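You operate a simulated robot arm through the tools that you are given. There is no shell and no other tool.

You run a simulated two-armed robot. Do the job below in one go: nothing can be reset, and whatever is moved stays where it is left.

Task
Top up the right red box with oil to between the marks.
Fine: use the green tank's oil plunger, spill nothing, and shut the lid again.

The check looks at the end state, three seconds after you hand in, the way a careful person would. Anything else that was tipped, shoved, dropped, spilled or broken makes it a failure. Lids that push on must go on centred and level and be pressed home; caps that screw on are set level and turned clockwise until they are tight.

Robot
Two 7-joint arms with fingered hands on one trunk that stands fixed in place. Base frame: the origin is at the foot of the trunk, x ahead of it, y to its left, z up. Lengths are in cm, angles in rad, forces in N, time in s.
The left shoulder is at [7.2, 17, 119.5], the right one opposite. With the tool pointing down near the work surface each hand reaches from about 32 to 78 cm from the base axis, measured 20 degrees to its own side. Payload 4 kg a hand.
The TCP of each hand is the grasp point between the finger pads, 2.6 cm short of the fingertips. In the tool frame z runs along the fingers and y along their closing line. The gripper opens to 13.2 cm; its body begins 7.3 cm behind the TCP. The gripper is a hand of 4 fingers: y runs from the thumb to the fingers, the wrist lies at [0, 0, -22.4] in the tool frame, and closing takes about 1.5 s.
Orientation is that of the tool frame in the base frame, as a unit quaternion [x, y, z, w]. With the fingers straight down and closing along the base's y, the tool's x points along the base's -x, its y along +y and its z along -z.

Tools
- The arms move only by the tool apply_moves. It takes "left_moves", "right_moves" or both (then of equal length, played together; a hand with none holds still); each is a list of rows, each an object (a shift or turn left out is 0, a gripper value left out holds the last) with "translation": the shift along the base's x, y, z in units of 20 mm (1.0 is 20 mm), a list of three; "rot": the turn, a rotation vector about the base's x, y, z in units of 4 degrees (1.0 is 4 degrees), a list of three; "jaw": the gripper command, from -1 (fully open) to 1 (shut), values between in proportion. In form: [{"translation": [dx, dy, dz], "rot": [wx, wy, wz], "jaw": jaw}, ...]. A call has 1 to 20 rows; each row shifts and turns the commanded pose from where the row before left it. A call with a number of a shift or a turn outside -1 to 1 is refused whole. Each row takes 0.2 s and may step no farther than 5 cm and 0.15 rad from the row before; otherwise, or with a gripper value out of range, the whole call is refused. Where a pose cannot be reached the arm comes as near as it can. A force on the tool above 40 N (or 10 N above the force at the start of the call, whichever is more), or a blocked arm, ends the call early, and 0.2 s more pass. The fingers move at their own pace (about 10.8 cm/s each) and stop on an object; they squeeze with about 29 N. The grip force told is the motor's: it shows also when the fingers shut on nothing. Time passes only in rows, and 0.2 s behind the last, so rows that do not move let the fingers close. The reply holds the time, the measured pose of the TCP, the force on the tool along the base axes, the opening and the grip force, in the units named above and with some noise, with the torque about the TCP (base axes, N m) and any sound that the robot's microphone picked up, and new pictures: "views" is both (left out), scene, wrist or none (wrist: the cameras of the hands that moved).
- Cameras (640 x 400 px; columns grow to the right, rows downward): "scene" is now at [16.38, 0.9, 138.71]; the picture's right is [0.10, -0.99, 0.00], its down [-0.41, -0.04, -0.91] and it looks along [0.91, 0.09, -0.41] (base axes); focal length 214 px, centre (320, 200). "left" rides on the left gripper at [-7.3, 0.6, -9.4] in its tool frame; the picture's right is [-0.08, -1.00, 0.00], its down [0.79, -0.06, -0.62] and it looks along [0.61, -0.05, 0.79] (tool axes); focal length 230 px, centre (320, 200). "right" rides on the right gripper at [7.3, 0.6, -9.4] in its tool frame; the picture's right is [-0.08, 1.00, 0.00], its down [-0.78, -0.06, -0.62] and it looks along [-0.61, -0.05, 0.79] (tool axes); focal length 230 px, centre (320, 200). There is no depth. A picture from a camera that has moved, and an enlarged one, comes with that camera's place and axes in the base frame and with its lens.
- move_column(by): moves the trunk up (or, below 0, down) by that many cm; the arms and the scene camera ride with it, the base frame stays. It gives what a move gives, with no picture.
- grasp_type(shape, hand): the hand has 4 fingers and takes this shape, open, in about a second: jaw (thumb against the fingers, like two jaws); tri (thumb and two fingers); tip (a fingertip pinch); poke (one finger out to press); point (the index stretched); flat (the hand flat); cup (the hand cupped); fist (a fist). The gripper value then closes the fingers along that shape, each until it touches; the sizes above hold for jaw. It gives what a move gives, with no picture.
- aim_head(pan, tilt): turns the head with the scene camera to pan (to the left, within 1.396 rad either way) and tilt (down, from -0.506 to 1.204), counted from straight ahead of the robot (the tilt from the chest, where the trunk bows). It gives what a move gives, and a new picture of the scene camera.
- close_up(camera, box): a new picture of the part [left, top, right, bottom] of that camera's present view, enlarged. The clock stands still meanwhile.
- job_done(): hands the job in; it is judged then, once.

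Nothing tells you positions but the pictures and the camera data. Unless the task says otherwise, let go and move clear before handing in.

The tools are called as name(argument=value, ...) on one line, values as JSON. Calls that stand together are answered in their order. apply_moves: Moves the arms, as the interface text tells. Its arguments: {"type":"object","properties":{"left_moves":{"type":"array"},"right_moves":{"type":"array"},"views":{"type":"string","enum":["both","scene","wrist","none"]}},"required":[]} The other tools are called the same way: move_column (by) moves the trunk up or down; grasp_type (shape, hand) gives the hand a shape; aim_head (pan, tilt) turns the head that bears the scene camera; close_up (camera, box) takes an enlarged picture of a part of a camera's view; job_done () hands the job in.

At the start:

```text
clock: 0.0
left_ee_pos: [46.22, 24.5, 143.53]
left_ee_rot: [0.0, 1.0, -0.001, 0.001]
left_wrist_force: [-0.3, 1.4, -0.3]
left_ft_torque: [0.02, 0.02, 0.0]
left_gripper_width: 13.14
left_finger_force: 0.1
left_shape: jaw
right_ee_pos: [45.02, -9.72, 138.98]
right_ee_rot: [0.0, 1.0, 0.0, 0.001]
right_wrist_force: [-0.2, 0.4, 0.3]
right_ft_torque: [0.01, -0.01, 0.0]
right_gripper_width: 13.2
right_finger_force: 0.0
right_shape: jaw
trunk travel left (down, up): [-20.8, 14.3]
head pan, tilt (commanded): [0.101, 0.428]
```

scene: 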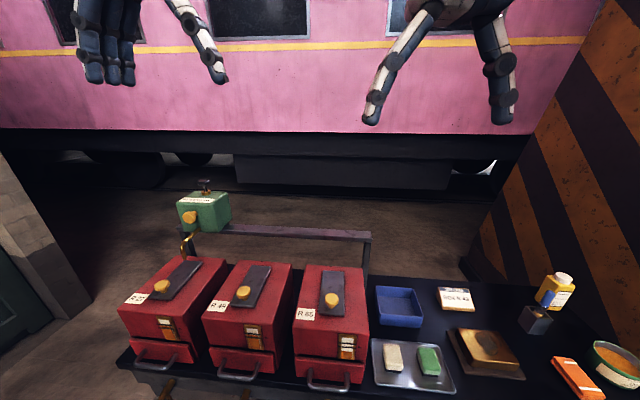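
right: 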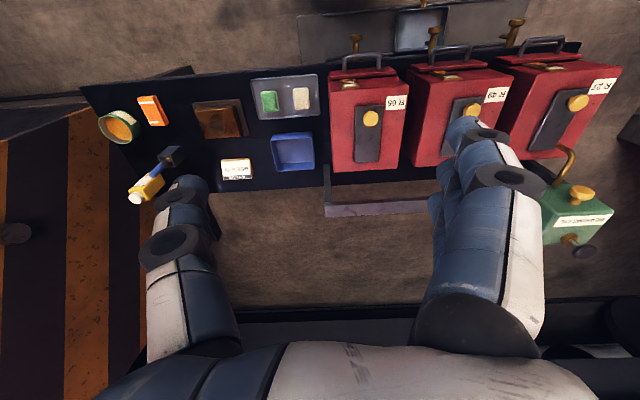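
left: 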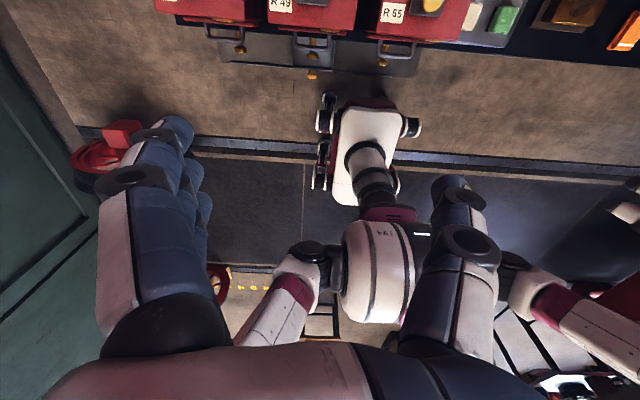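

I see three red boxes (R 2?, R 49, R 65) in a row, a green tank with a plunger and spout behind the left one, and odds and ends on the right. I'll look closer before moving anything.

close_up(camera="scene", box=[100, 160, 260, 260])

close_up(camera="scene", box=[280, 240, 400, 400])

close_up(camera="right", box=[300, 20, 640, 270])

close_up(camera="scene", box=[360, 250, 640, 400])

```text
4.00 times, centred on (180, 210) of scene
camera zoom: at [16.38, 0.9, 138.71], right [0.1, -0.99, 0.0], down [-0.41, -0.04, -0.91], along [0.91, 0.09, -0.41], focal length 858 px, centre (880, 160)
```

zoom: 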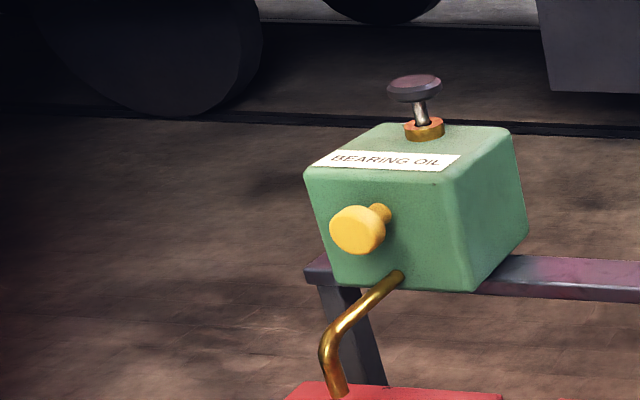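

```text
2.50 times, centred on (340, 320) of scene
camera zoom: at [16.38, 0.9, 138.71], right [0.1, -0.99, 0.0], down [-0.41, -0.04, -0.91], along [0.91, 0.09, -0.41], focal length 536 px, centre (270, -100)
```

zoom: 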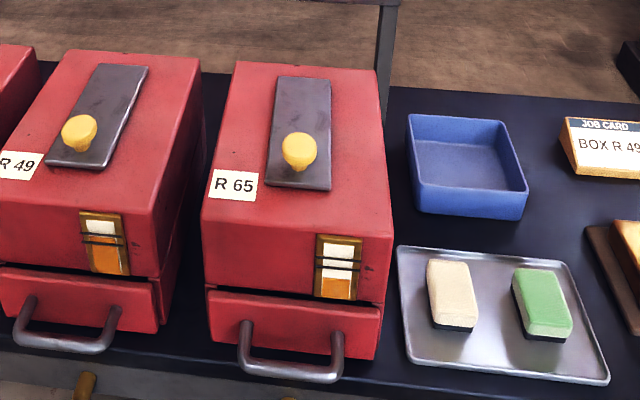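

```text
1.60 times, centred on (470, 145) of right
camera zoom: at [37.66, -9.03, 148.38], right [0.08, 1.0, 0.0], down [0.78, -0.06, 0.62], along [0.62, -0.05, -0.79], focal length 368 px, centre (80, 288)
```

zoom: 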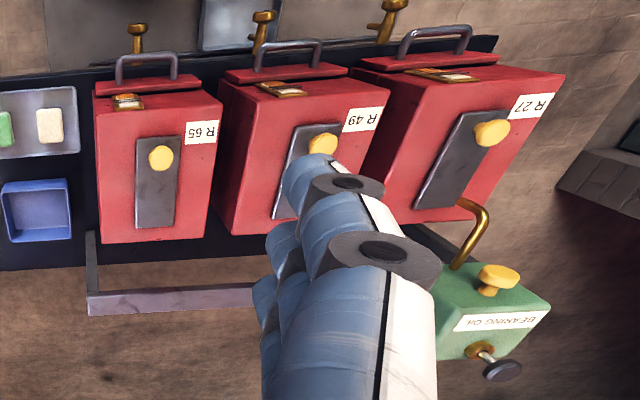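

```text
2.29 times, centred on (500, 325) of scene
camera zoom: at [16.38, 0.9, 138.71], right [0.1, -0.99, 0.0], down [-0.41, -0.04, -0.91], along [0.91, 0.09, -0.41], focal length 490 px, centre (-91, -86)
```

zoom: 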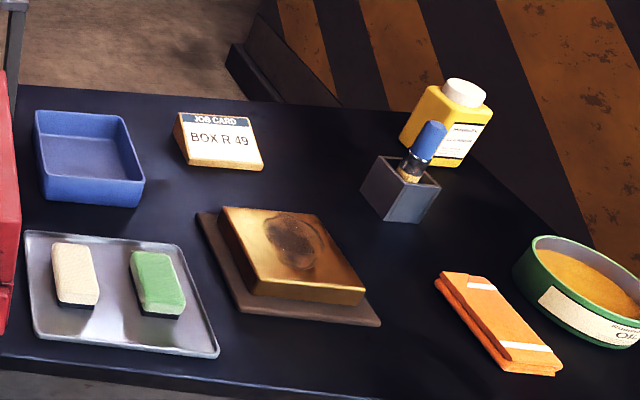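

The job card reads "BOX R 49", which looks like it names the box meant. I'll check the gauges and other details next.

close_up(camera="scene", box=[330, 325, 370, 365])

close_up(camera="scene", box=[235, 315, 275, 355])

close_up(camera="scene", box=[150, 310, 190, 350])

close_up(camera="scene", box=[430, 275, 490, 320])

close_up(camera="right", box=[210, 140, 270, 190])

close_up(camera="scene", box=[100, 240, 240, 400])

```text
10.00 times, centred on (350, 345) of scene
camera zoom: at [16.38, 0.9, 138.71], right [0.1, -0.99, 0.0], down [-0.41, -0.04, -0.91], along [0.91, 0.09, -0.41], focal length 2145 px, centre (20, -1250)
```

zoom: 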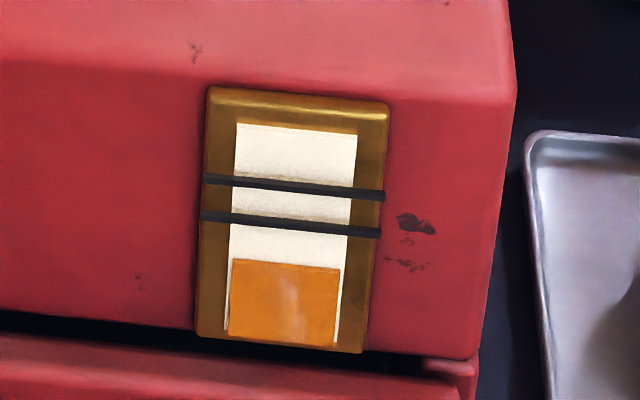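

```text
10.00 times, centred on (255, 335) of scene
camera zoom: at [16.38, 0.9, 138.71], right [0.1, -0.99, 0.0], down [-0.41, -0.04, -0.91], along [0.91, 0.09, -0.41], focal length 2145 px, centre (970, -1150)
```

zoom: 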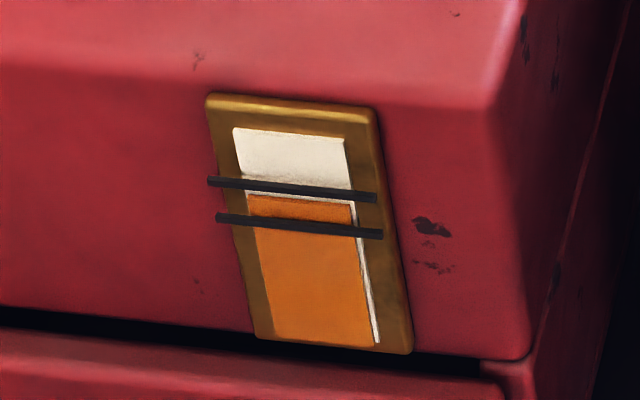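

```text
10.00 times, centred on (170, 330) of scene
camera zoom: at [16.38, 0.9, 138.71], right [0.1, -0.99, 0.0], down [-0.41, -0.04, -0.91], along [0.91, 0.09, -0.41], focal length 2145 px, centre (1820, -1100)
```

zoom: 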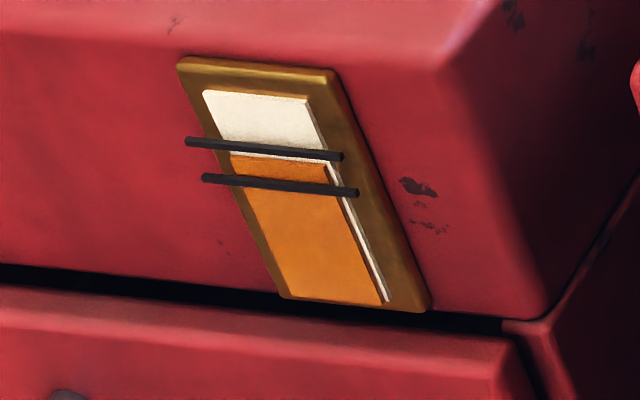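

```text
8.89 times, centred on (460, 298) of scene
camera zoom: at [16.38, 0.9, 138.71], right [0.1, -0.99, 0.0], down [-0.41, -0.04, -0.91], along [0.91, 0.09, -0.41], focal length 1906 px, centre (-924, -667)
```

zoom: 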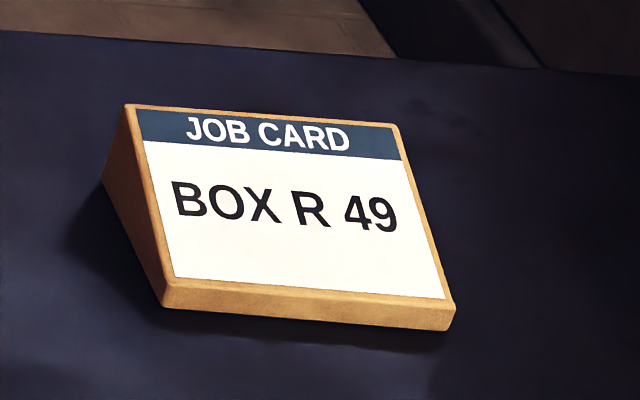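

```text
8.00 times, centred on (240, 165) of right
camera zoom: at [37.66, -9.03, 148.38], right [0.08, 1.0, 0.0], down [0.78, -0.06, 0.62], along [0.62, -0.05, -0.79], focal length 1841 px, centre (960, 480)
```

zoom: 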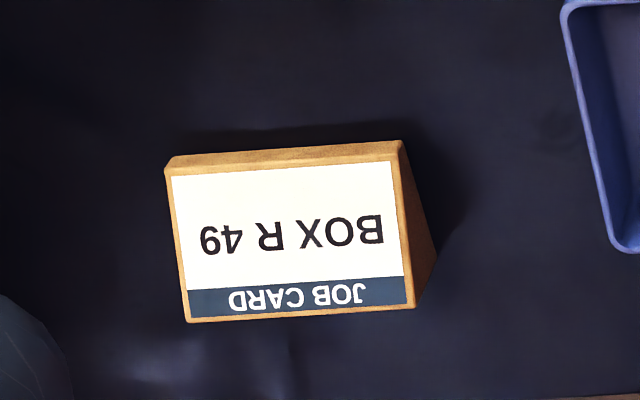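

```text
2.50 times, centred on (170, 320) of scene
camera zoom: at [16.38, 0.9, 138.71], right [0.1, -0.99, 0.0], down [-0.41, -0.04, -0.91], along [0.91, 0.09, -0.41], focal length 536 px, centre (695, -100)
```

zoom: 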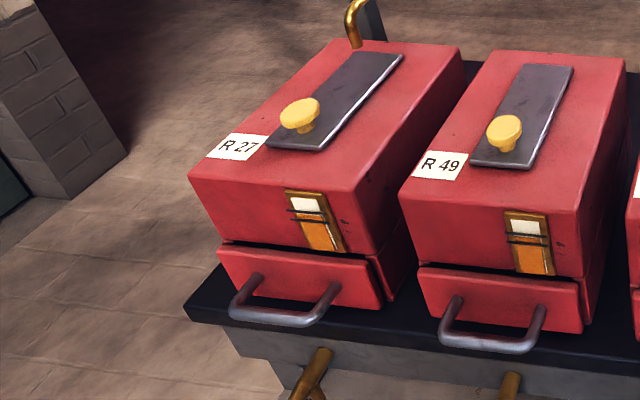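

R 65, the right-hand box, has its oil below both marks, while R 27 and R 49 already sit between theirs. So R 65 is the box to top up. Next I'll study its lid and the tank's rail.

close_up(camera="scene", box=[295, 260, 375, 325])

close_up(camera="right", box=[325, 60, 425, 180])

close_up(camera="scene", box=[160, 170, 240, 270])

close_up(camera="scene", box=[220, 210, 400, 290])

close_up(camera="right", box=[520, 130, 640, 270])

close_up(camera="right", box=[310, 150, 450, 230])

```text
6.15 times, centred on (335, 292) of scene
camera zoom: at [16.38, 0.9, 138.71], right [0.1, -0.99, 0.0], down [-0.41, -0.04, -0.91], along [0.91, 0.09, -0.41], focal length 1320 px, centre (228, -369)
```

zoom: 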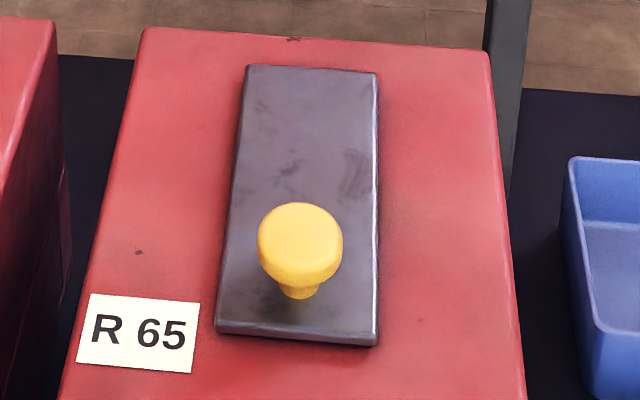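

```text
3.33 times, centred on (375, 120) of right
camera zoom: at [37.66, -9.03, 148.38], right [0.08, 1.0, 0.0], down [0.78, -0.06, 0.62], along [0.62, -0.05, -0.79], focal length 767 px, centre (137, 467)
```

zoom: 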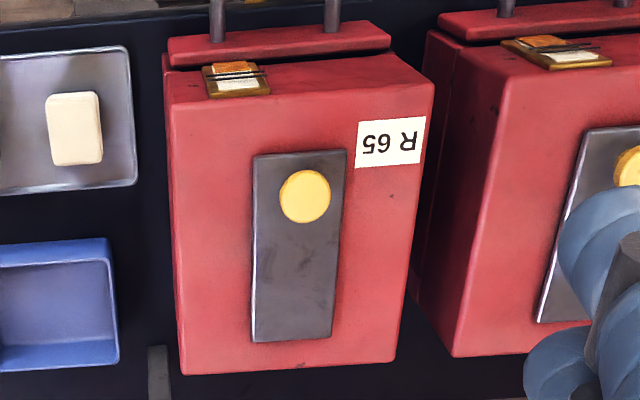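

```text
4.00 times, centred on (200, 220) of scene
camera zoom: at [16.38, 0.9, 138.71], right [0.1, -0.99, 0.0], down [-0.41, -0.04, -0.91], along [0.91, 0.09, -0.41], focal length 858 px, centre (800, 120)
```

zoom: 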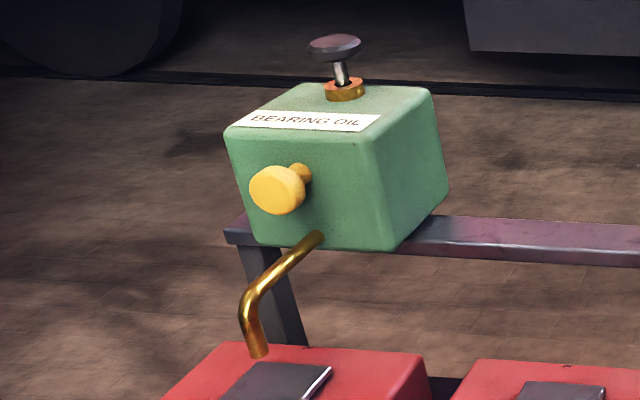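

```text
3.56 times, centred on (310, 250) of scene
camera zoom: at [16.38, 0.9, 138.71], right [0.1, -0.99, 0.0], down [-0.41, -0.04, -0.91], along [0.91, 0.09, -0.41], focal length 763 px, centre (356, 22)
```

zoom: 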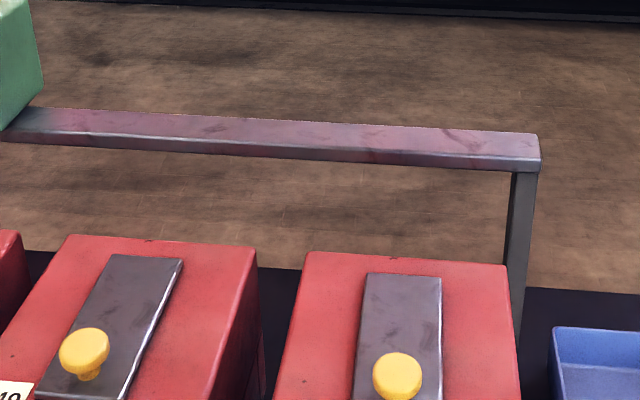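

```text
2.86 times, centred on (580, 200) of right
camera zoom: at [37.66, -9.03, 148.38], right [0.08, 1.0, 0.0], down [0.78, -0.06, 0.62], along [0.62, -0.05, -0.79], focal length 657 px, centre (-423, 200)
```

zoom: 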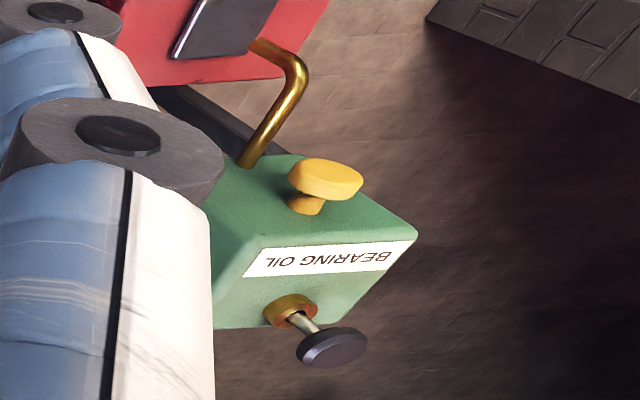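

```text
4.57 times, centred on (380, 190) of right
camera zoom: at [37.66, -9.03, 148.38], right [0.08, 1.0, 0.0], down [0.78, -0.06, 0.62], along [0.62, -0.05, -0.79], focal length 1052 px, centre (46, 246)
```

zoom: 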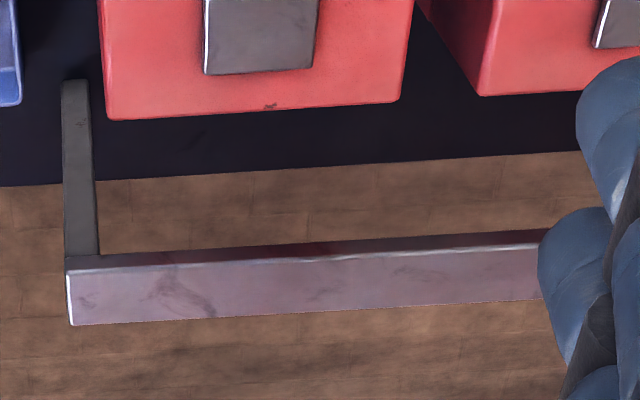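

R 65's lid knob is near (58.4, 1.9, 90.2) and the box top near z 87.5. The tank's spout tip is near (69.3, 51.3, 91.3), in line with R 27. I'll bring the right hand over R 65 to look at the lid closely before touching it.

apply_moves(right_moves=[{"translation": [0.5, 0.45, -1], "jaw": -0.3}, {"translation": [0.5, 0.45, -1]}, {"translation": [0.5, 0.45, -1]}, {"translation": [0.5, 0.45, -1]}, {"translation": [0.5, 0.45, -1]}, {"translation": [0.5, 0.45, -1]}, {"translation": [0.5, 0.45, -1]}, {"translation": [0.5, 0.45, -1]}, {"translation": [0.5, 0.45, -1]}, {"translation": [0.5, 0.45, -1]}, {"translation": [0.5, 0.45, -1]}, {"translation": [0.5, 0.45, -1]}, {"translation": [0.5, 0.4, -1]}])

```text
clock: 2.8
left_ee_pos: [46.29, 24.5, 143.54]
left_ee_rot: [0.0, 1.0, -0.001, 0.0]
left_wrist_force: [0.2, 0.2, 0.1]
left_ft_torque: [-0.01, 0.0, 0.0]
left_gripper_width: 13.2
left_finger_force: 0.0
left_shape: jaw
right_ee_pos: [57.85, 1.89, 112.8]
right_ee_rot: [0.0, 1.0, 0.0, 0.001]
right_wrist_force: [0.8, -0.9, 0.1]
right_ft_torque: [0.0, -0.01, -0.01]
right_gripper_width: 8.63
right_finger_force: 0.1
right_shape: jaw
trunk travel left (down, up): [-20.8, 14.3]
head pan, tilt (commanded): [0.101, 0.428]
camera scene: at [16.44, 0.92, 138.7], right [0.1, -0.99, 0.0], down [-0.41, -0.04, -0.91], along [0.91, 0.09, -0.42], focal length 214 px, centre (320, 200)
camera right: at [50.66, 2.49, 122.23], right [0.08, 1.0, 0.0], down [0.78, -0.06, 0.62], along [0.62, -0.05, -0.79], focal length 230 px, centre (320, 200)
```

scene: 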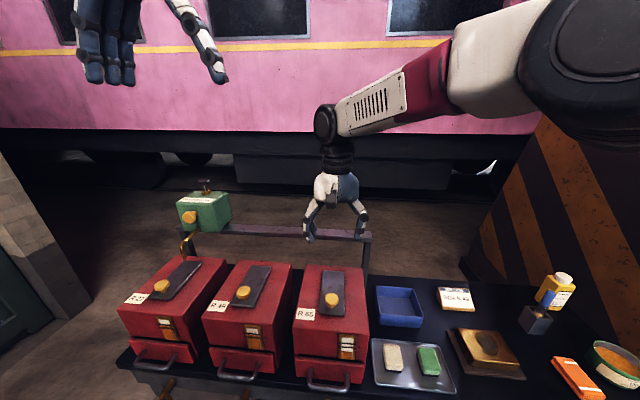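
right: 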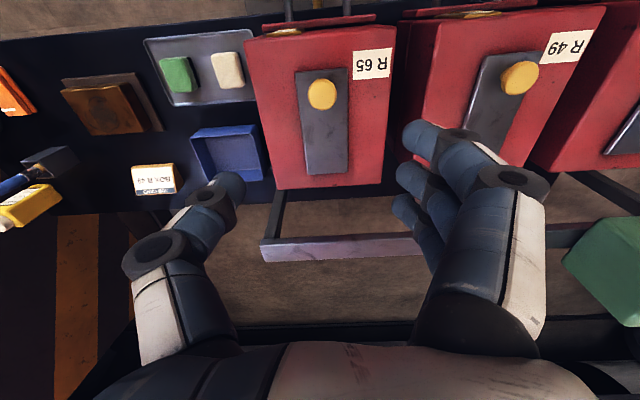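

close_up(camera="right", box=[270, 40, 370, 190])

close_up(camera="right", box=[240, 130, 400, 270])

```text
2.67 times, centred on (320, 115) of right
camera zoom: at [50.66, 2.49, 122.23], right [0.08, 1.0, 0.0], down [0.78, -0.06, 0.62], along [0.62, -0.05, -0.79], focal length 614 px, centre (320, 427)
```

zoom: 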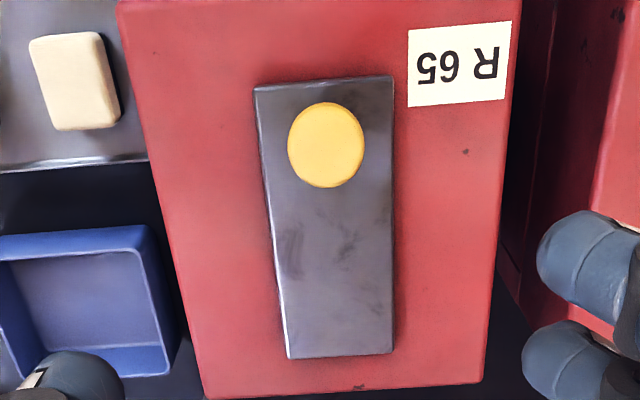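

```text
2.86 times, centred on (320, 200) of right
camera zoom: at [50.66, 2.49, 122.23], right [0.08, 1.0, 0.0], down [0.78, -0.06, 0.62], along [0.62, -0.05, -0.79], focal length 657 px, centre (320, 200)
```

zoom: 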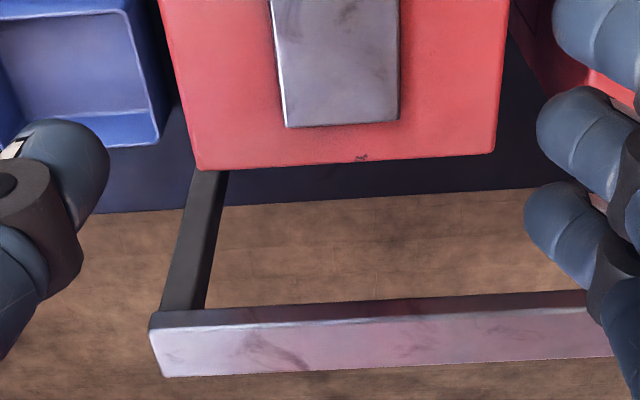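

The plate lies flat on the box top with its knob near the front end, and I see no hinge. I'll lower the right hand onto the knob and test gently which way the lid moves.

apply_moves(right_moves=[{"translation": [0.05, 0, -1], "jaw": -0.1}, {"translation": [0.05, 0, -1]}, {"translation": [0.05, 0.05, -1]}, {"translation": [0.05, 0, -1]}, {"translation": [0, 0, -1]}, {"translation": [0, 0, -1]}, {"translation": [0, 0, -1]}, {"translation": [0, 0, -1]}, {"translation": [0, 0, -1]}])

```text
clock: 4.8
left_ee_pos: [46.14, 24.57, 143.47]
left_ee_rot: [0.001, 1.0, 0.0, 0.0]
left_wrist_force: [0.2, 0.0, 0.2]
left_ft_torque: [0.0, 0.01, 0.0]
left_gripper_width: 13.18
left_finger_force: 0.0
left_shape: jaw
right_ee_pos: [58.39, 1.94, 95.13]
right_ee_rot: [-0.001, 1.0, 0.0, 0.001]
right_wrist_force: [-0.2, 0.1, -1.0]
right_ft_torque: [-0.01, -0.01, -0.03]
right_gripper_width: 7.34
right_finger_force: 0.0
right_shape: jaw
trunk travel left (down, up): [-20.8, 14.3]
head pan, tilt (commanded): [0.101, 0.428]
camera scene: at [16.41, 0.91, 138.7], right [0.1, -0.99, 0.0], down [-0.41, -0.04, -0.91], along [0.91, 0.09, -0.41], focal length 214 px, centre (320, 200)
camera right: at [51.04, 2.63, 104.5], right [0.08, 1.0, 0.0], down [0.78, -0.06, 0.62], along [0.62, -0.05, -0.79], focal length 230 px, centre (320, 200)
```

scene: 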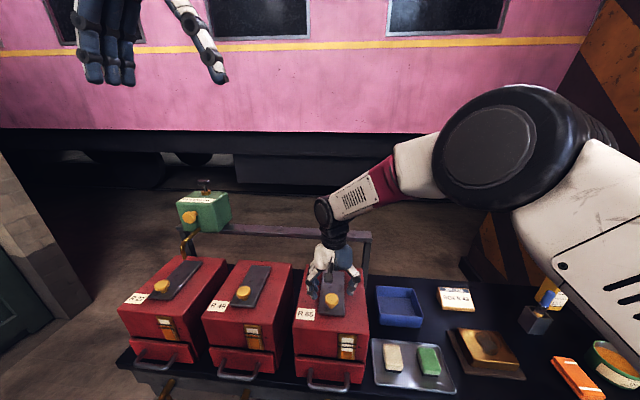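
right: 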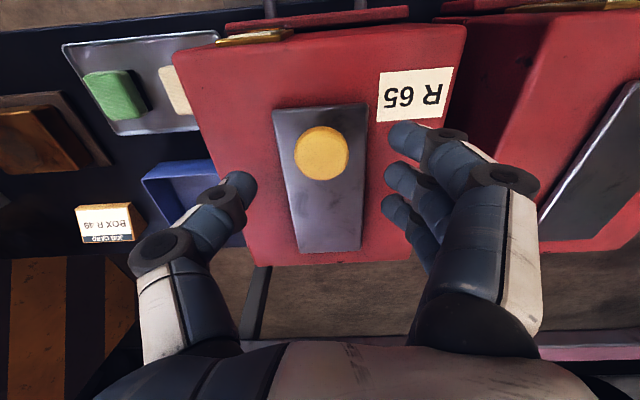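

The knob is between the thumb and fingers. I'll come down until the tips are just above the plate, then close gently on the knob.

apply_moves(right_moves=[{"translation": [-0.05, 0.05, -0.8]}, {"translation": [0, 0, -0.7]}, {"translation": [0, 0, 0]}], views="wrist")

close_up(camera="scene", box=[290, 230, 390, 330])

```text
clock: 5.6
left_ee_pos: [46.21, 24.61, 143.55]
left_ee_rot: [0.0, 1.0, 0.0, 0.001]
left_wrist_force: [-0.5, -0.4, -0.6]
left_ft_torque: [0.0, 0.01, 0.02]
left_gripper_width: 13.19
left_finger_force: 0.1
left_shape: jaw
right_ee_pos: [58.34, 1.95, 92.02]
right_ee_rot: [0.0, 1.0, 0.0, 0.001]
right_wrist_force: [0.3, 0.0, 0.6]
right_ft_torque: [-0.01, 0.0, 0.01]
right_gripper_width: 7.3
right_finger_force: 0.1
right_shape: jaw
trunk travel left (down, up): [-20.8, 14.3]
head pan, tilt (commanded): [0.101, 0.428]
camera right: at [50.94, 2.68, 101.41], right [0.08, 1.0, 0.0], down [0.78, -0.06, 0.62], along [0.62, -0.05, -0.79], focal length 230 px, centre (320, 200)
```

right: 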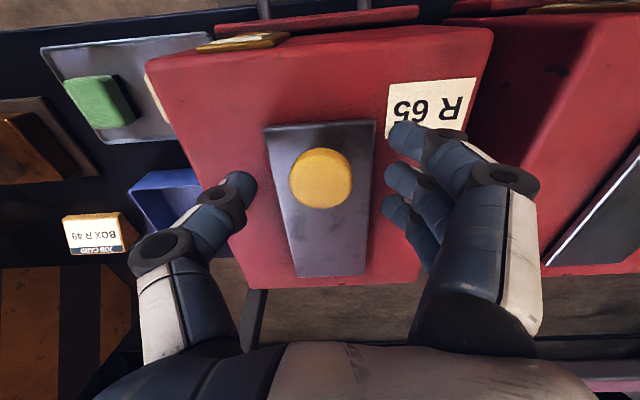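

```text
4.00 times, centred on (340, 280) of scene
camera zoom: at [16.37, 0.9, 138.71], right [0.1, -0.99, 0.0], down [-0.41, -0.04, -0.91], along [0.91, 0.09, -0.41], focal length 858 px, centre (240, -120)
```

zoom: 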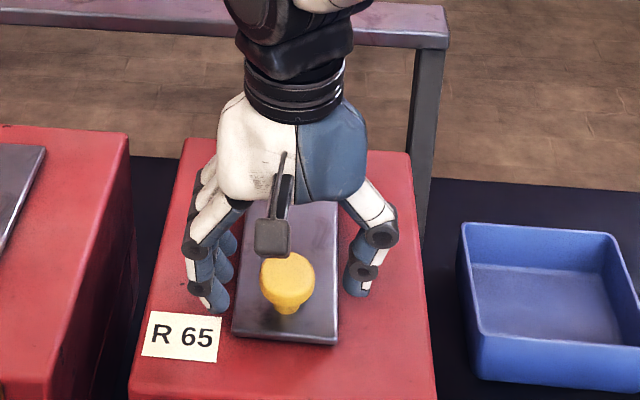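

apply_moves(right_moves=[{"jaw": 0.3}, {"jaw": 0.5}, {"jaw": 0.7}, {"jaw": 0.8}, {"jaw": 0.8}, {"jaw": 0.8}], views="wrist")

close_up(camera="scene", box=[290, 230, 390, 330])

```text
clock: 7.0
left_ee_pos: [46.29, 24.4, 143.53]
left_ee_rot: [0.0, 1.0, 0.0, 0.0]
left_wrist_force: [0.0, 0.5, 0.5]
left_ft_torque: [-0.03, -0.02, 0.0]
left_gripper_width: 13.21
left_finger_force: 0.1
left_shape: jaw
right_ee_pos: [58.36, 1.78, 92.13]
right_ee_rot: [0.0, 1.0, -0.001, 0.0]
right_wrist_force: [1.0, -7.5, 0.4]
right_ft_torque: [-0.06, 0.0, 0.07]
right_gripper_width: 1.68
right_finger_force: 29.7
right_shape: jaw
trunk travel left (down, up): [-20.8, 14.3]
head pan, tilt (commanded): [0.101, 0.428]
camera right: at [50.96, 2.57, 101.42], right [0.08, 1.0, 0.0], down [0.78, -0.06, 0.62], along [0.62, -0.05, -0.79], focal length 230 px, centre (320, 200)
```

right: 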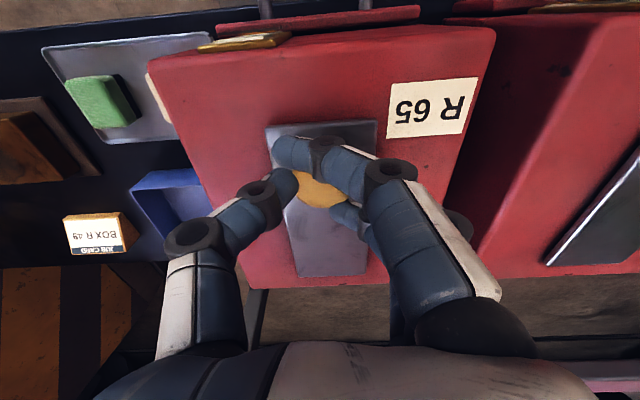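

```text
4.00 times, centred on (340, 280) of scene
camera zoom: at [16.38, 0.81, 138.71], right [0.1, -0.99, 0.0], down [-0.41, -0.04, -0.91], along [0.91, 0.09, -0.41], focal length 858 px, centre (240, -120)
```

zoom: 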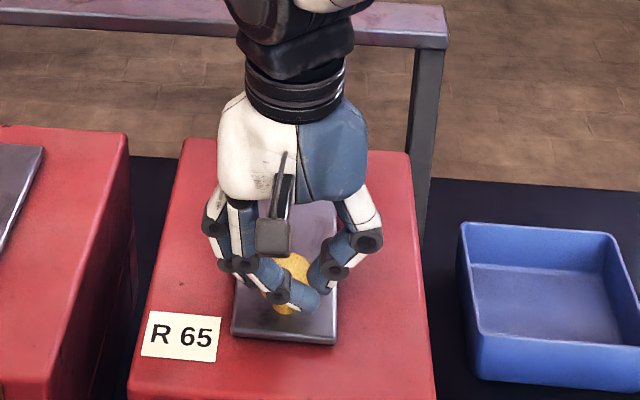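

The knob is held. Now a gentle test pull toward the robot.

apply_moves(right_moves=[{"translation": [-0.2, 0, 0]}, {"translation": [-0.2, 0, 0]}, {"translation": [-0.2, 0, 0]}], views="wrist")

close_up(camera="scene", box=[290, 230, 390, 330])

```text
clock: 7.8
left_ee_pos: [46.26, 24.27, 143.59]
left_ee_rot: [0.001, 1.0, 0.001, 0.0]
left_wrist_force: [-0.5, -0.4, -0.7]
left_ft_torque: [-0.01, 0.04, 0.01]
left_gripper_width: 13.19
left_finger_force: 0.1
left_shape: jaw
right_ee_pos: [57.02, 1.93, 92.02]
right_ee_rot: [0.0, 1.0, -0.001, 0.001]
right_wrist_force: [0.3, -13.1, 3.6]
right_ft_torque: [-0.21, -0.02, 0.05]
right_gripper_width: 1.67
right_finger_force: 29.1
right_shape: jaw
trunk travel left (down, up): [-20.8, 14.3]
head pan, tilt (commanded): [0.101, 0.428]
camera right: at [49.74, 2.59, 101.41], right [0.08, 1.0, 0.0], down [0.78, -0.06, 0.62], along [0.62, -0.05, -0.79], focal length 230 px, centre (320, 200)
```

right: 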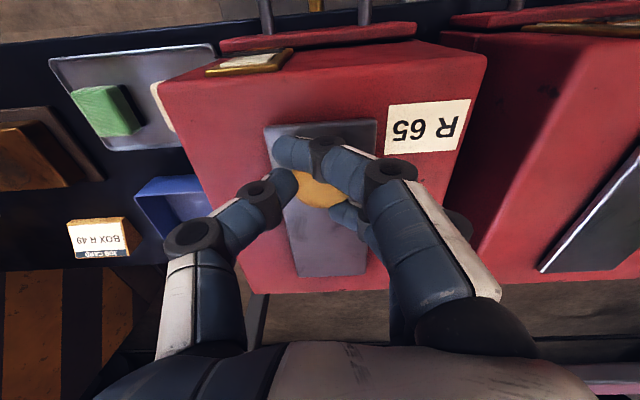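

```text
4.00 times, centred on (340, 280) of scene
camera zoom: at [16.34, 0.76, 138.72], right [0.1, -0.99, 0.0], down [-0.41, -0.04, -0.91], along [0.91, 0.09, -0.41], focal length 858 px, centre (240, -120)
```

zoom: 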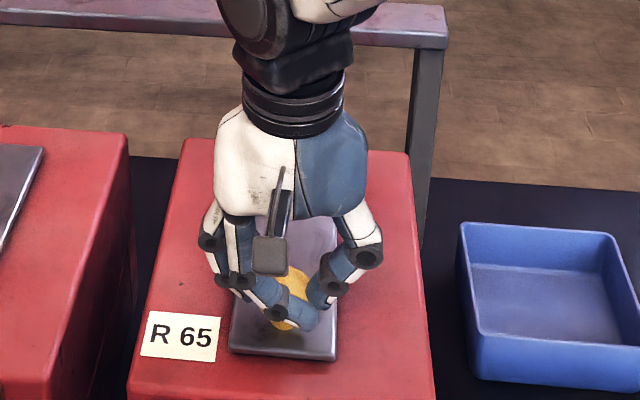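

The lid slides toward the robot easily and seems guided sideways. I'll keep pulling it open and watch for the stop.

apply_moves(right_moves=[{"translation": [-0.4, -0.08, 0]}, {"translation": [-0.4, -0.04, 0]}, {"translation": [-0.4, 0, 0]}, {"translation": [-0.4, 0, 0]}], views="wrist")

close_up(camera="scene", box=[290, 230, 390, 330])

```text
clock: 8.8
left_ee_pos: [46.3, 24.49, 143.35]
left_ee_rot: [0.0, 1.0, 0.0, 0.0]
left_wrist_force: [0.3, 0.9, -1.1]
left_ft_torque: [0.01, -0.01, -0.02]
left_gripper_width: 13.17
left_finger_force: 0.0
left_shape: jaw
right_ee_pos: [53.91, 1.8, 92.04]
right_ee_rot: [0.0, 1.0, -0.001, 0.001]
right_wrist_force: [0.6, -0.9, 1.0]
right_ft_torque: [0.07, -0.03, 0.1]
right_gripper_width: 1.59
right_finger_force: 28.7
right_shape: jaw
trunk travel left (down, up): [-20.8, 14.3]
head pan, tilt (commanded): [0.101, 0.428]
camera right: at [46.54, 2.49, 101.43], right [0.08, 1.0, 0.0], down [0.78, -0.06, 0.62], along [0.62, -0.05, -0.79], focal length 230 px, centre (320, 200)
```

right: 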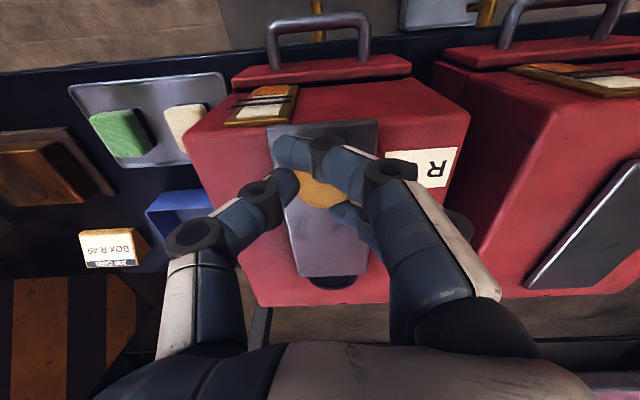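

```text
4.00 times, centred on (340, 280) of scene
camera zoom: at [16.39, 0.88, 138.71], right [0.1, -0.99, 0.0], down [-0.41, -0.04, -0.91], along [0.91, 0.09, -0.41], focal length 858 px, centre (240, -120)
```

zoom: 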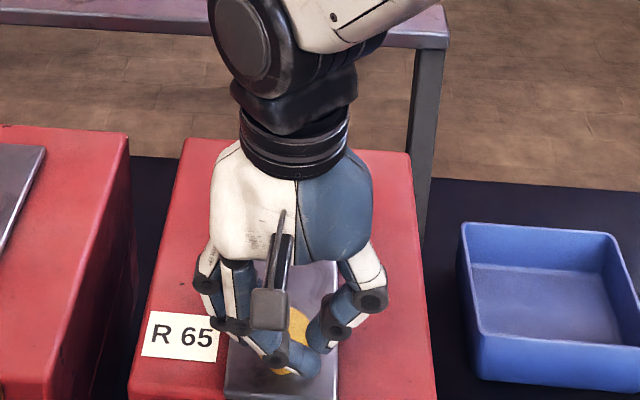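

A dark filler hole is showing behind the plate. I'll keep sliding it clear.

apply_moves(right_moves=[{"translation": [-0.4, 0, 0]}, {"translation": [-0.4, 0, 0]}, {"translation": [-0.4, 0, 0]}, {"translation": [-0.4, 0, 0]}], views="wrist")

```text
clock: 9.9
left_ee_pos: [46.57, 24.53, 143.37]
left_ee_rot: [0.0, 1.0, 0.0, -0.001]
left_wrist_force: [0.9, -0.8, 0.3]
left_ft_torque: [0.01, -0.04, -0.01]
left_gripper_width: 13.19
left_finger_force: 0.0
left_shape: jaw
right_ee_pos: [51.74, 1.62, 92.12]
right_ee_rot: [0.001, 1.0, 0.003, 0.01]
right_wrist_force: [21.0, -2.1, -12.8]
right_ft_torque: [0.02, -0.36, -0.11]
right_gripper_width: 1.5
right_finger_force: 28.9
right_shape: jaw
trunk travel left (down, up): [-20.8, 14.3]
head pan, tilt (commanded): [0.101, 0.428]
stopped in row 4 (right hand): the force on the tool passed its limit at 43 N (the readings are from after the stop); the commanded pose is now the measured one
camera right: at [44.18, 2.36, 101.38], right [0.08, 1.0, 0.01], down [0.77, -0.07, 0.63], along [0.63, -0.05, -0.77], focal length 230 px, centre (320, 200)
```

right: 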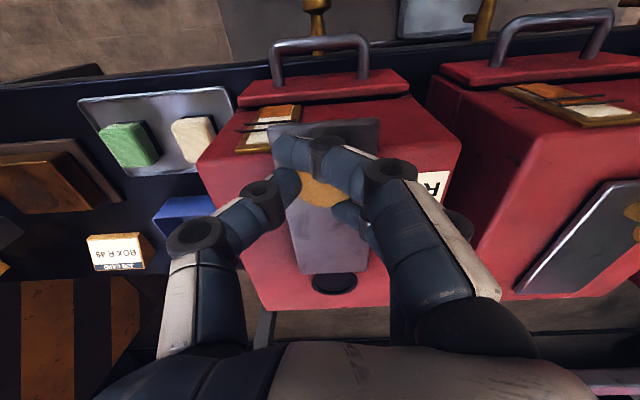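

The lid has reached its stop with the hole exposed. I'll ease off, open the hand and lift straight up.

apply_moves(right_moves=[{"translation": [0.12, 0, 0]}, {"jaw": 0.5}, {"jaw": 0.2}, {"jaw": 0.0}, {"jaw": -0.1}, {"jaw": -0.1}, {"translation": [0, 0, 0.5]}, {"translation": [0, 0, 1]}, {"translation": [0, 0, 1]}, {"translation": [0, 0, 1]}, {"translation": [0, 0, 1]}], views="both")

```text
clock: 12.3
left_ee_pos: [46.29, 24.47, 143.53]
left_ee_rot: [-0.001, 1.0, 0.001, 0.0]
left_wrist_force: [0.6, -0.8, 0.6]
left_ft_torque: [0.01, 0.0, 0.0]
left_gripper_width: 13.16
left_finger_force: 0.1
left_shape: jaw
right_ee_pos: [51.42, 1.68, 101.14]
right_ee_rot: [0.001, 1.0, 0.001, 0.009]
right_wrist_force: [0.0, 0.2, -0.6]
right_ft_torque: [-0.02, 0.02, -0.01]
right_gripper_width: 7.17
right_finger_force: 0.0
right_shape: jaw
trunk travel left (down, up): [-20.8, 14.3]
head pan, tilt (commanded): [0.101, 0.428]
camera scene: at [16.35, 0.9, 138.72], right [0.1, -0.99, 0.0], down [-0.41, -0.04, -0.91], along [0.91, 0.09, -0.41], focal length 214 px, centre (320, 200)
camera right: at [44.02, 2.44, 110.43], right [0.08, 1.0, 0.0], down [0.77, -0.06, 0.63], along [0.63, -0.05, -0.78], focal length 230 px, centre (320, 200)
```

scene: 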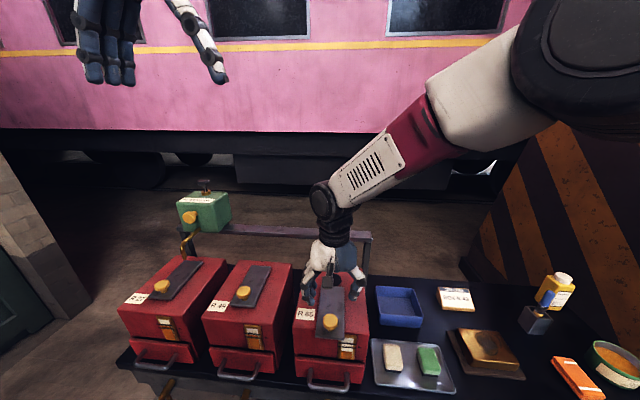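
right: 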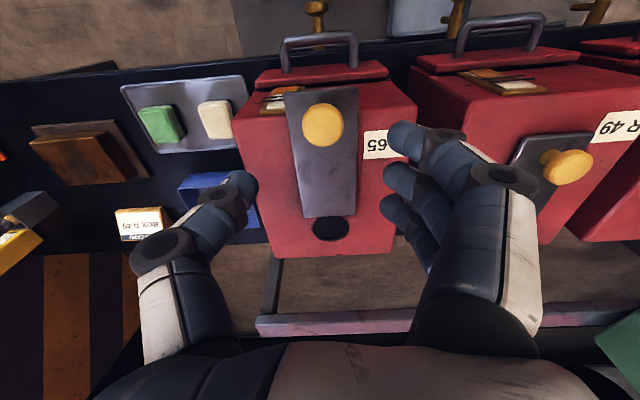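

close_up(camera="right", box=[230, 80, 420, 270])

apply_moves(right_moves=[{"translation": [-0.3, -0.5, 1]}, {"translation": [-0.4, -1, 1]}, {"translation": [-0.4, -1, 1]}, {"translation": [-0.4, -1, 1]}, {"translation": [-0.4, -1, 1]}, {"translation": [-0.4, -1, 1]}, {"translation": [-0.4, -1, 1]}, {"translation": [-0.4, -1, 1]}, {"translation": [-0.4, -1, 1]}, {"translation": [-0.4, -1, 1]}], views="scene")

close_up(camera="scene", box=[280, 250, 390, 370])

```text
2.11 times, centred on (325, 175) of right
camera zoom: at [44.02, 2.44, 110.43], right [0.08, 1.0, 0.0], down [0.77, -0.06, 0.63], along [0.63, -0.05, -0.78], focal length 484 px, centre (310, 253)
```

zoom: 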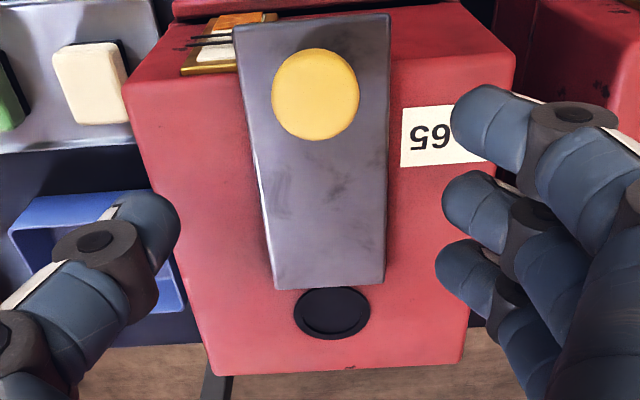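

```text
clock: 14.5
left_ee_pos: [46.23, 24.4, 143.53]
left_ee_rot: [0.0, 1.0, 0.0, 0.0]
left_wrist_force: [0.0, -0.7, 0.3]
left_ft_torque: [0.04, -0.01, 0.0]
left_gripper_width: 13.17
left_finger_force: 0.0
left_shape: jaw
right_ee_pos: [43.57, -17.29, 121.29]
right_ee_rot: [0.001, 1.0, 0.002, 0.009]
right_wrist_force: [0.0, -0.1, 0.0]
right_ft_torque: [0.02, -0.01, 0.0]
right_gripper_width: 7.2
right_finger_force: 0.0
right_shape: jaw
trunk travel left (down, up): [-20.8, 14.3]
head pan, tilt (commanded): [0.101, 0.428]
camera scene: at [16.37, 0.78, 138.71], right [0.1, -0.99, 0.0], down [-0.41, -0.04, -0.91], along [0.91, 0.09, -0.41], focal length 214 px, centre (320, 200)
```

scene: 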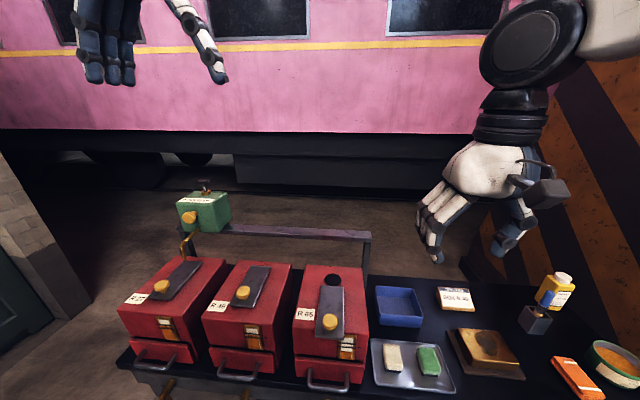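

```text
3.33 times, centred on (335, 310) of scene
camera zoom: at [16.37, 0.78, 138.71], right [0.1, -0.99, 0.0], down [-0.41, -0.04, -0.91], along [0.91, 0.09, -0.41], focal length 715 px, centre (270, -167)
```

zoom: 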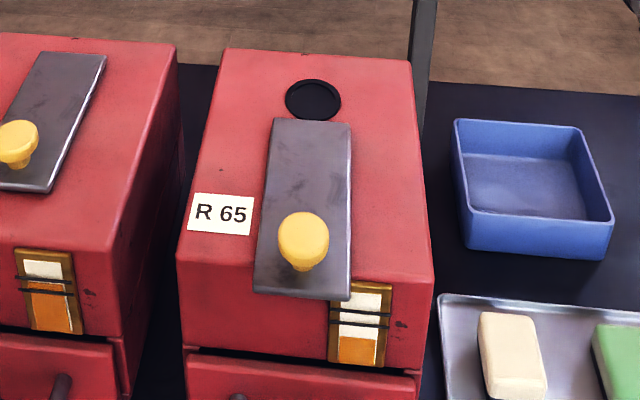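

The filler hole is open, centred near (68.6, 1.85) and about 5 cm wide. The tank's front face is near x 78 with its yellow knob near (75.9, 51.3, 103.5). I'll bring the left hand in, pitched 45° forward, to take that knob and slide the tank along its rail.

apply_moves(left_moves=[{"translation": [0.65, 0.79, -0.95], "rot": [0, -0.66, 0], "jaw": -0.1}, {"translation": [0.65, 0.79, -0.95], "rot": [0, -0.66, 0]}, {"translation": [0.65, 0.79, -0.95], "rot": [0, -0.66, 0]}, {"translation": [0.65, 0.79, -0.95], "rot": [0, -0.66, 0]}, {"translation": [0.65, 0.79, -0.95], "rot": [0, -0.66, 0]}, {"translation": [0.65, 0.79, -0.95], "rot": [0, -0.66, 0]}, {"translation": [0.65, 0.79, -0.95], "rot": [0, -0.66, 0]}, {"translation": [0.65, 0.79, -0.95], "rot": [0, -0.66, 0]}, {"translation": [0.65, 0.79, -0.95], "rot": [0, -0.66, 0]}, {"translation": [0.65, 0.79, -0.95], "rot": [0, -0.66, 0]}, {"translation": [0.65, 0.79, -0.95], "rot": [0, -0.66, 0]}, {"translation": [0.65, 0.79, -0.95], "rot": [0, -0.66, 0]}, {"translation": [0.65, 0.79, -0.95], "rot": [0, -0.66, 0]}, {"translation": [0.65, 0.79, -0.95], "rot": [0, -0.66, 0]}, {"translation": [0.65, 0.79, -0.95], "rot": [0, -0.66, 0]}, {"translation": [0.65, 0.79, -0.95], "rot": [0, -0.66, 0]}, {"translation": [0.65, 0.79, -0.95], "rot": [0, -0.66, 0]}])

```text
clock: 18.1
left_ee_pos: [68.69, 51.58, 111.25]
left_ee_rot: [0.0, 0.924, 0.0, 0.382]
left_wrist_force: [0.7, 0.2, -0.2]
left_ft_torque: [0.01, 0.04, -0.02]
left_gripper_width: 7.33
left_finger_force: 0.1
left_shape: jaw
right_ee_pos: [43.73, -17.27, 121.1]
right_ee_rot: [0.001, 1.0, 0.002, 0.007]
right_wrist_force: [0.4, 0.1, -1.4]
right_ft_torque: [-0.01, -0.02, 0.0]
right_gripper_width: 7.16
right_finger_force: 0.0
right_shape: jaw
trunk travel left (down, up): [-20.8, 14.3]
head pan, tilt (commanded): [0.101, 0.428]
camera scene: at [16.43, 0.93, 138.7], right [0.1, -0.99, 0.0], down [-0.41, -0.04, -0.91], along [0.91, 0.09, -0.41], focal length 214 px, centre (320, 200)
camera left: at [67.19, 52.12, 123.01], right [0.05, -1.0, 0.05], down [-0.99, -0.06, -0.12], along [0.12, -0.05, -0.99], focal length 230 px, centre (320, 200)
```

scene: 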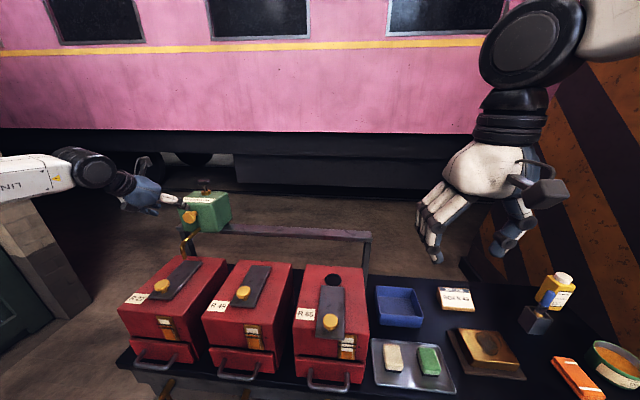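
left: 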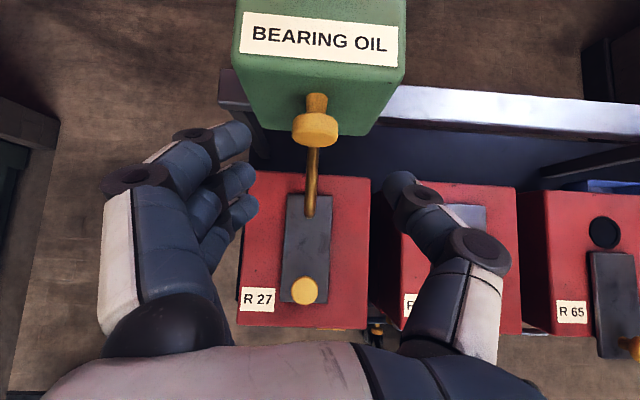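

The knob lines up between the open fingers. I'll advance along the fingers to the knob.

apply_moves(left_moves=[{"translation": [0.8, 0, -0.85]}, {"translation": [0.8, 0, -0.85]}, {"translation": [0.8, 0, -0.85]}, {"translation": [0.6, 0, -0.7]}], views="both")

close_up(camera="scene", box=[130, 150, 250, 250])

```text
clock: 19.1
left_ee_pos: [74.3, 51.32, 104.6]
left_ee_rot: [0.001, 0.924, -0.001, 0.382]
left_wrist_force: [0.9, 0.8, -0.2]
left_ft_torque: [0.01, 0.06, -0.02]
left_gripper_width: 7.32
left_finger_force: 0.1
left_shape: jaw
right_ee_pos: [43.71, -17.16, 121.1]
right_ee_rot: [0.002, 1.0, 0.002, 0.008]
right_wrist_force: [-0.7, -0.2, -0.1]
right_ft_torque: [0.0, 0.01, 0.02]
right_gripper_width: 7.21
right_finger_force: 0.1
right_shape: jaw
trunk travel left (down, up): [-20.8, 14.3]
head pan, tilt (commanded): [0.101, 0.428]
camera scene: at [16.4, 0.9, 138.7], right [0.1, -0.99, 0.0], down [-0.41, -0.04, -0.91], along [0.91, 0.09, -0.41], focal length 214 px, centre (320, 200)
camera left: at [72.94, 51.86, 116.42], right [0.05, -1.0, 0.05], down [-0.99, -0.06, -0.12], along [0.12, -0.05, -0.99], focal length 230 px, centre (320, 200)
```

scene: 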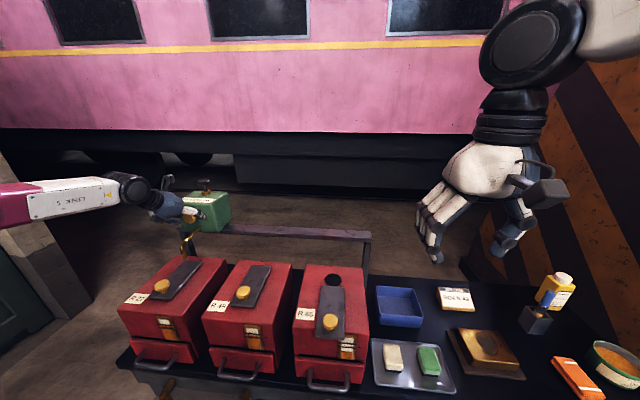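
left: 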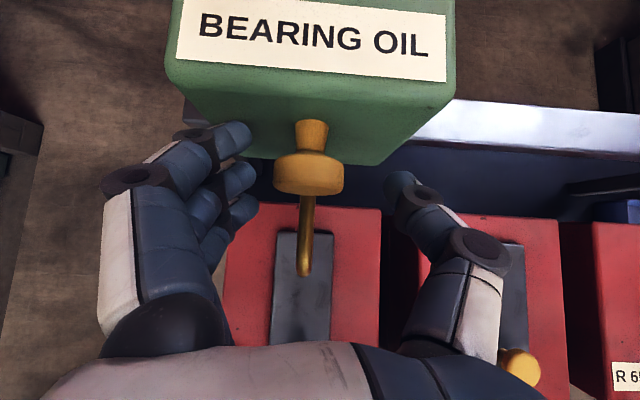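

```text
4.00 times, centred on (190, 200) of scene
camera zoom: at [16.4, 0.9, 138.7], right [0.1, -0.99, 0.0], down [-0.41, -0.04, -0.91], along [0.91, 0.09, -0.41], focal length 858 px, centre (840, 200)
```

zoom: 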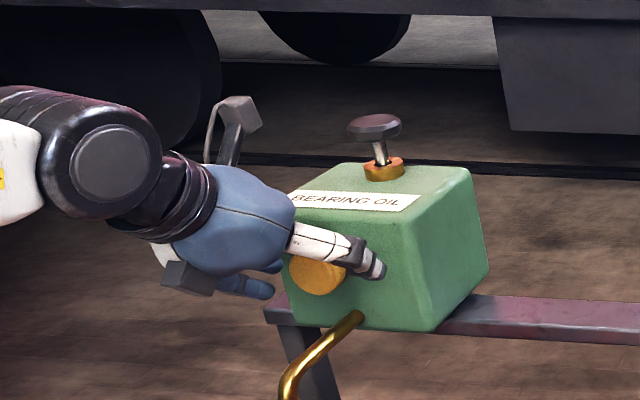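

apply_moves(left_moves=[{"translation": [0.3, 0.2, -0.2]}, {"translation": [0.2, 0, -0.1]}, {}], views="wrist")

close_up(camera="left", box=[180, 80, 440, 280])

```text
clock: 19.9
left_ee_pos: [75.16, 51.78, 104.16]
left_ee_rot: [0.001, 0.924, -0.001, 0.382]
left_wrist_force: [-9.7, 0.3, -0.7]
left_ft_torque: [-0.02, 0.03, 0.49]
left_gripper_width: 7.33
left_finger_force: 0.1
left_shape: jaw
right_ee_pos: [43.6, -17.24, 121.24]
right_ee_rot: [0.001, 1.0, 0.002, 0.008]
right_wrist_force: [-0.2, 0.1, 0.2]
right_ft_torque: [-0.02, 0.02, -0.01]
right_gripper_width: 7.17
right_finger_force: 0.0
right_shape: jaw
trunk travel left (down, up): [-20.8, 14.3]
head pan, tilt (commanded): [0.101, 0.428]
camera left: at [73.79, 52.31, 115.88], right [0.06, -1.0, 0.06], down [-0.99, -0.06, -0.12], along [0.12, -0.05, -0.99], focal length 230 px, centre (320, 200)
```

left: 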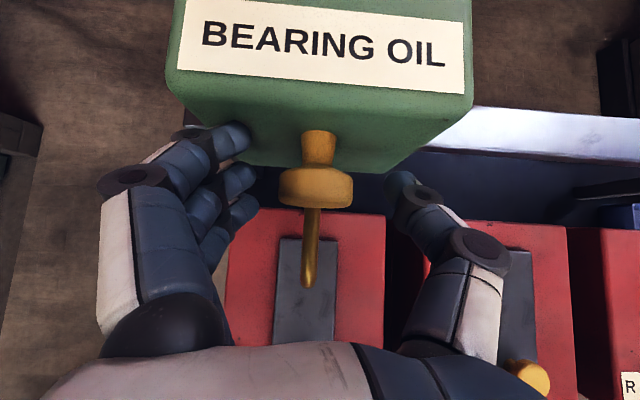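

```text
2.00 times, centred on (310, 180) of left
camera zoom: at [73.79, 52.31, 115.88], right [0.06, -1.0, 0.06], down [-0.99, -0.06, -0.12], along [0.12, -0.05, -0.99], focal length 460 px, centre (340, 240)
```

zoom: 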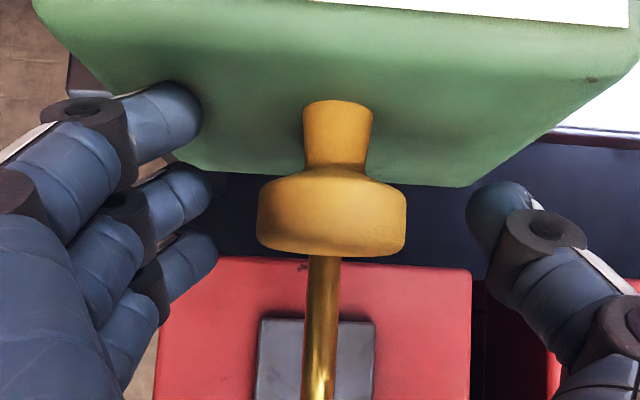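

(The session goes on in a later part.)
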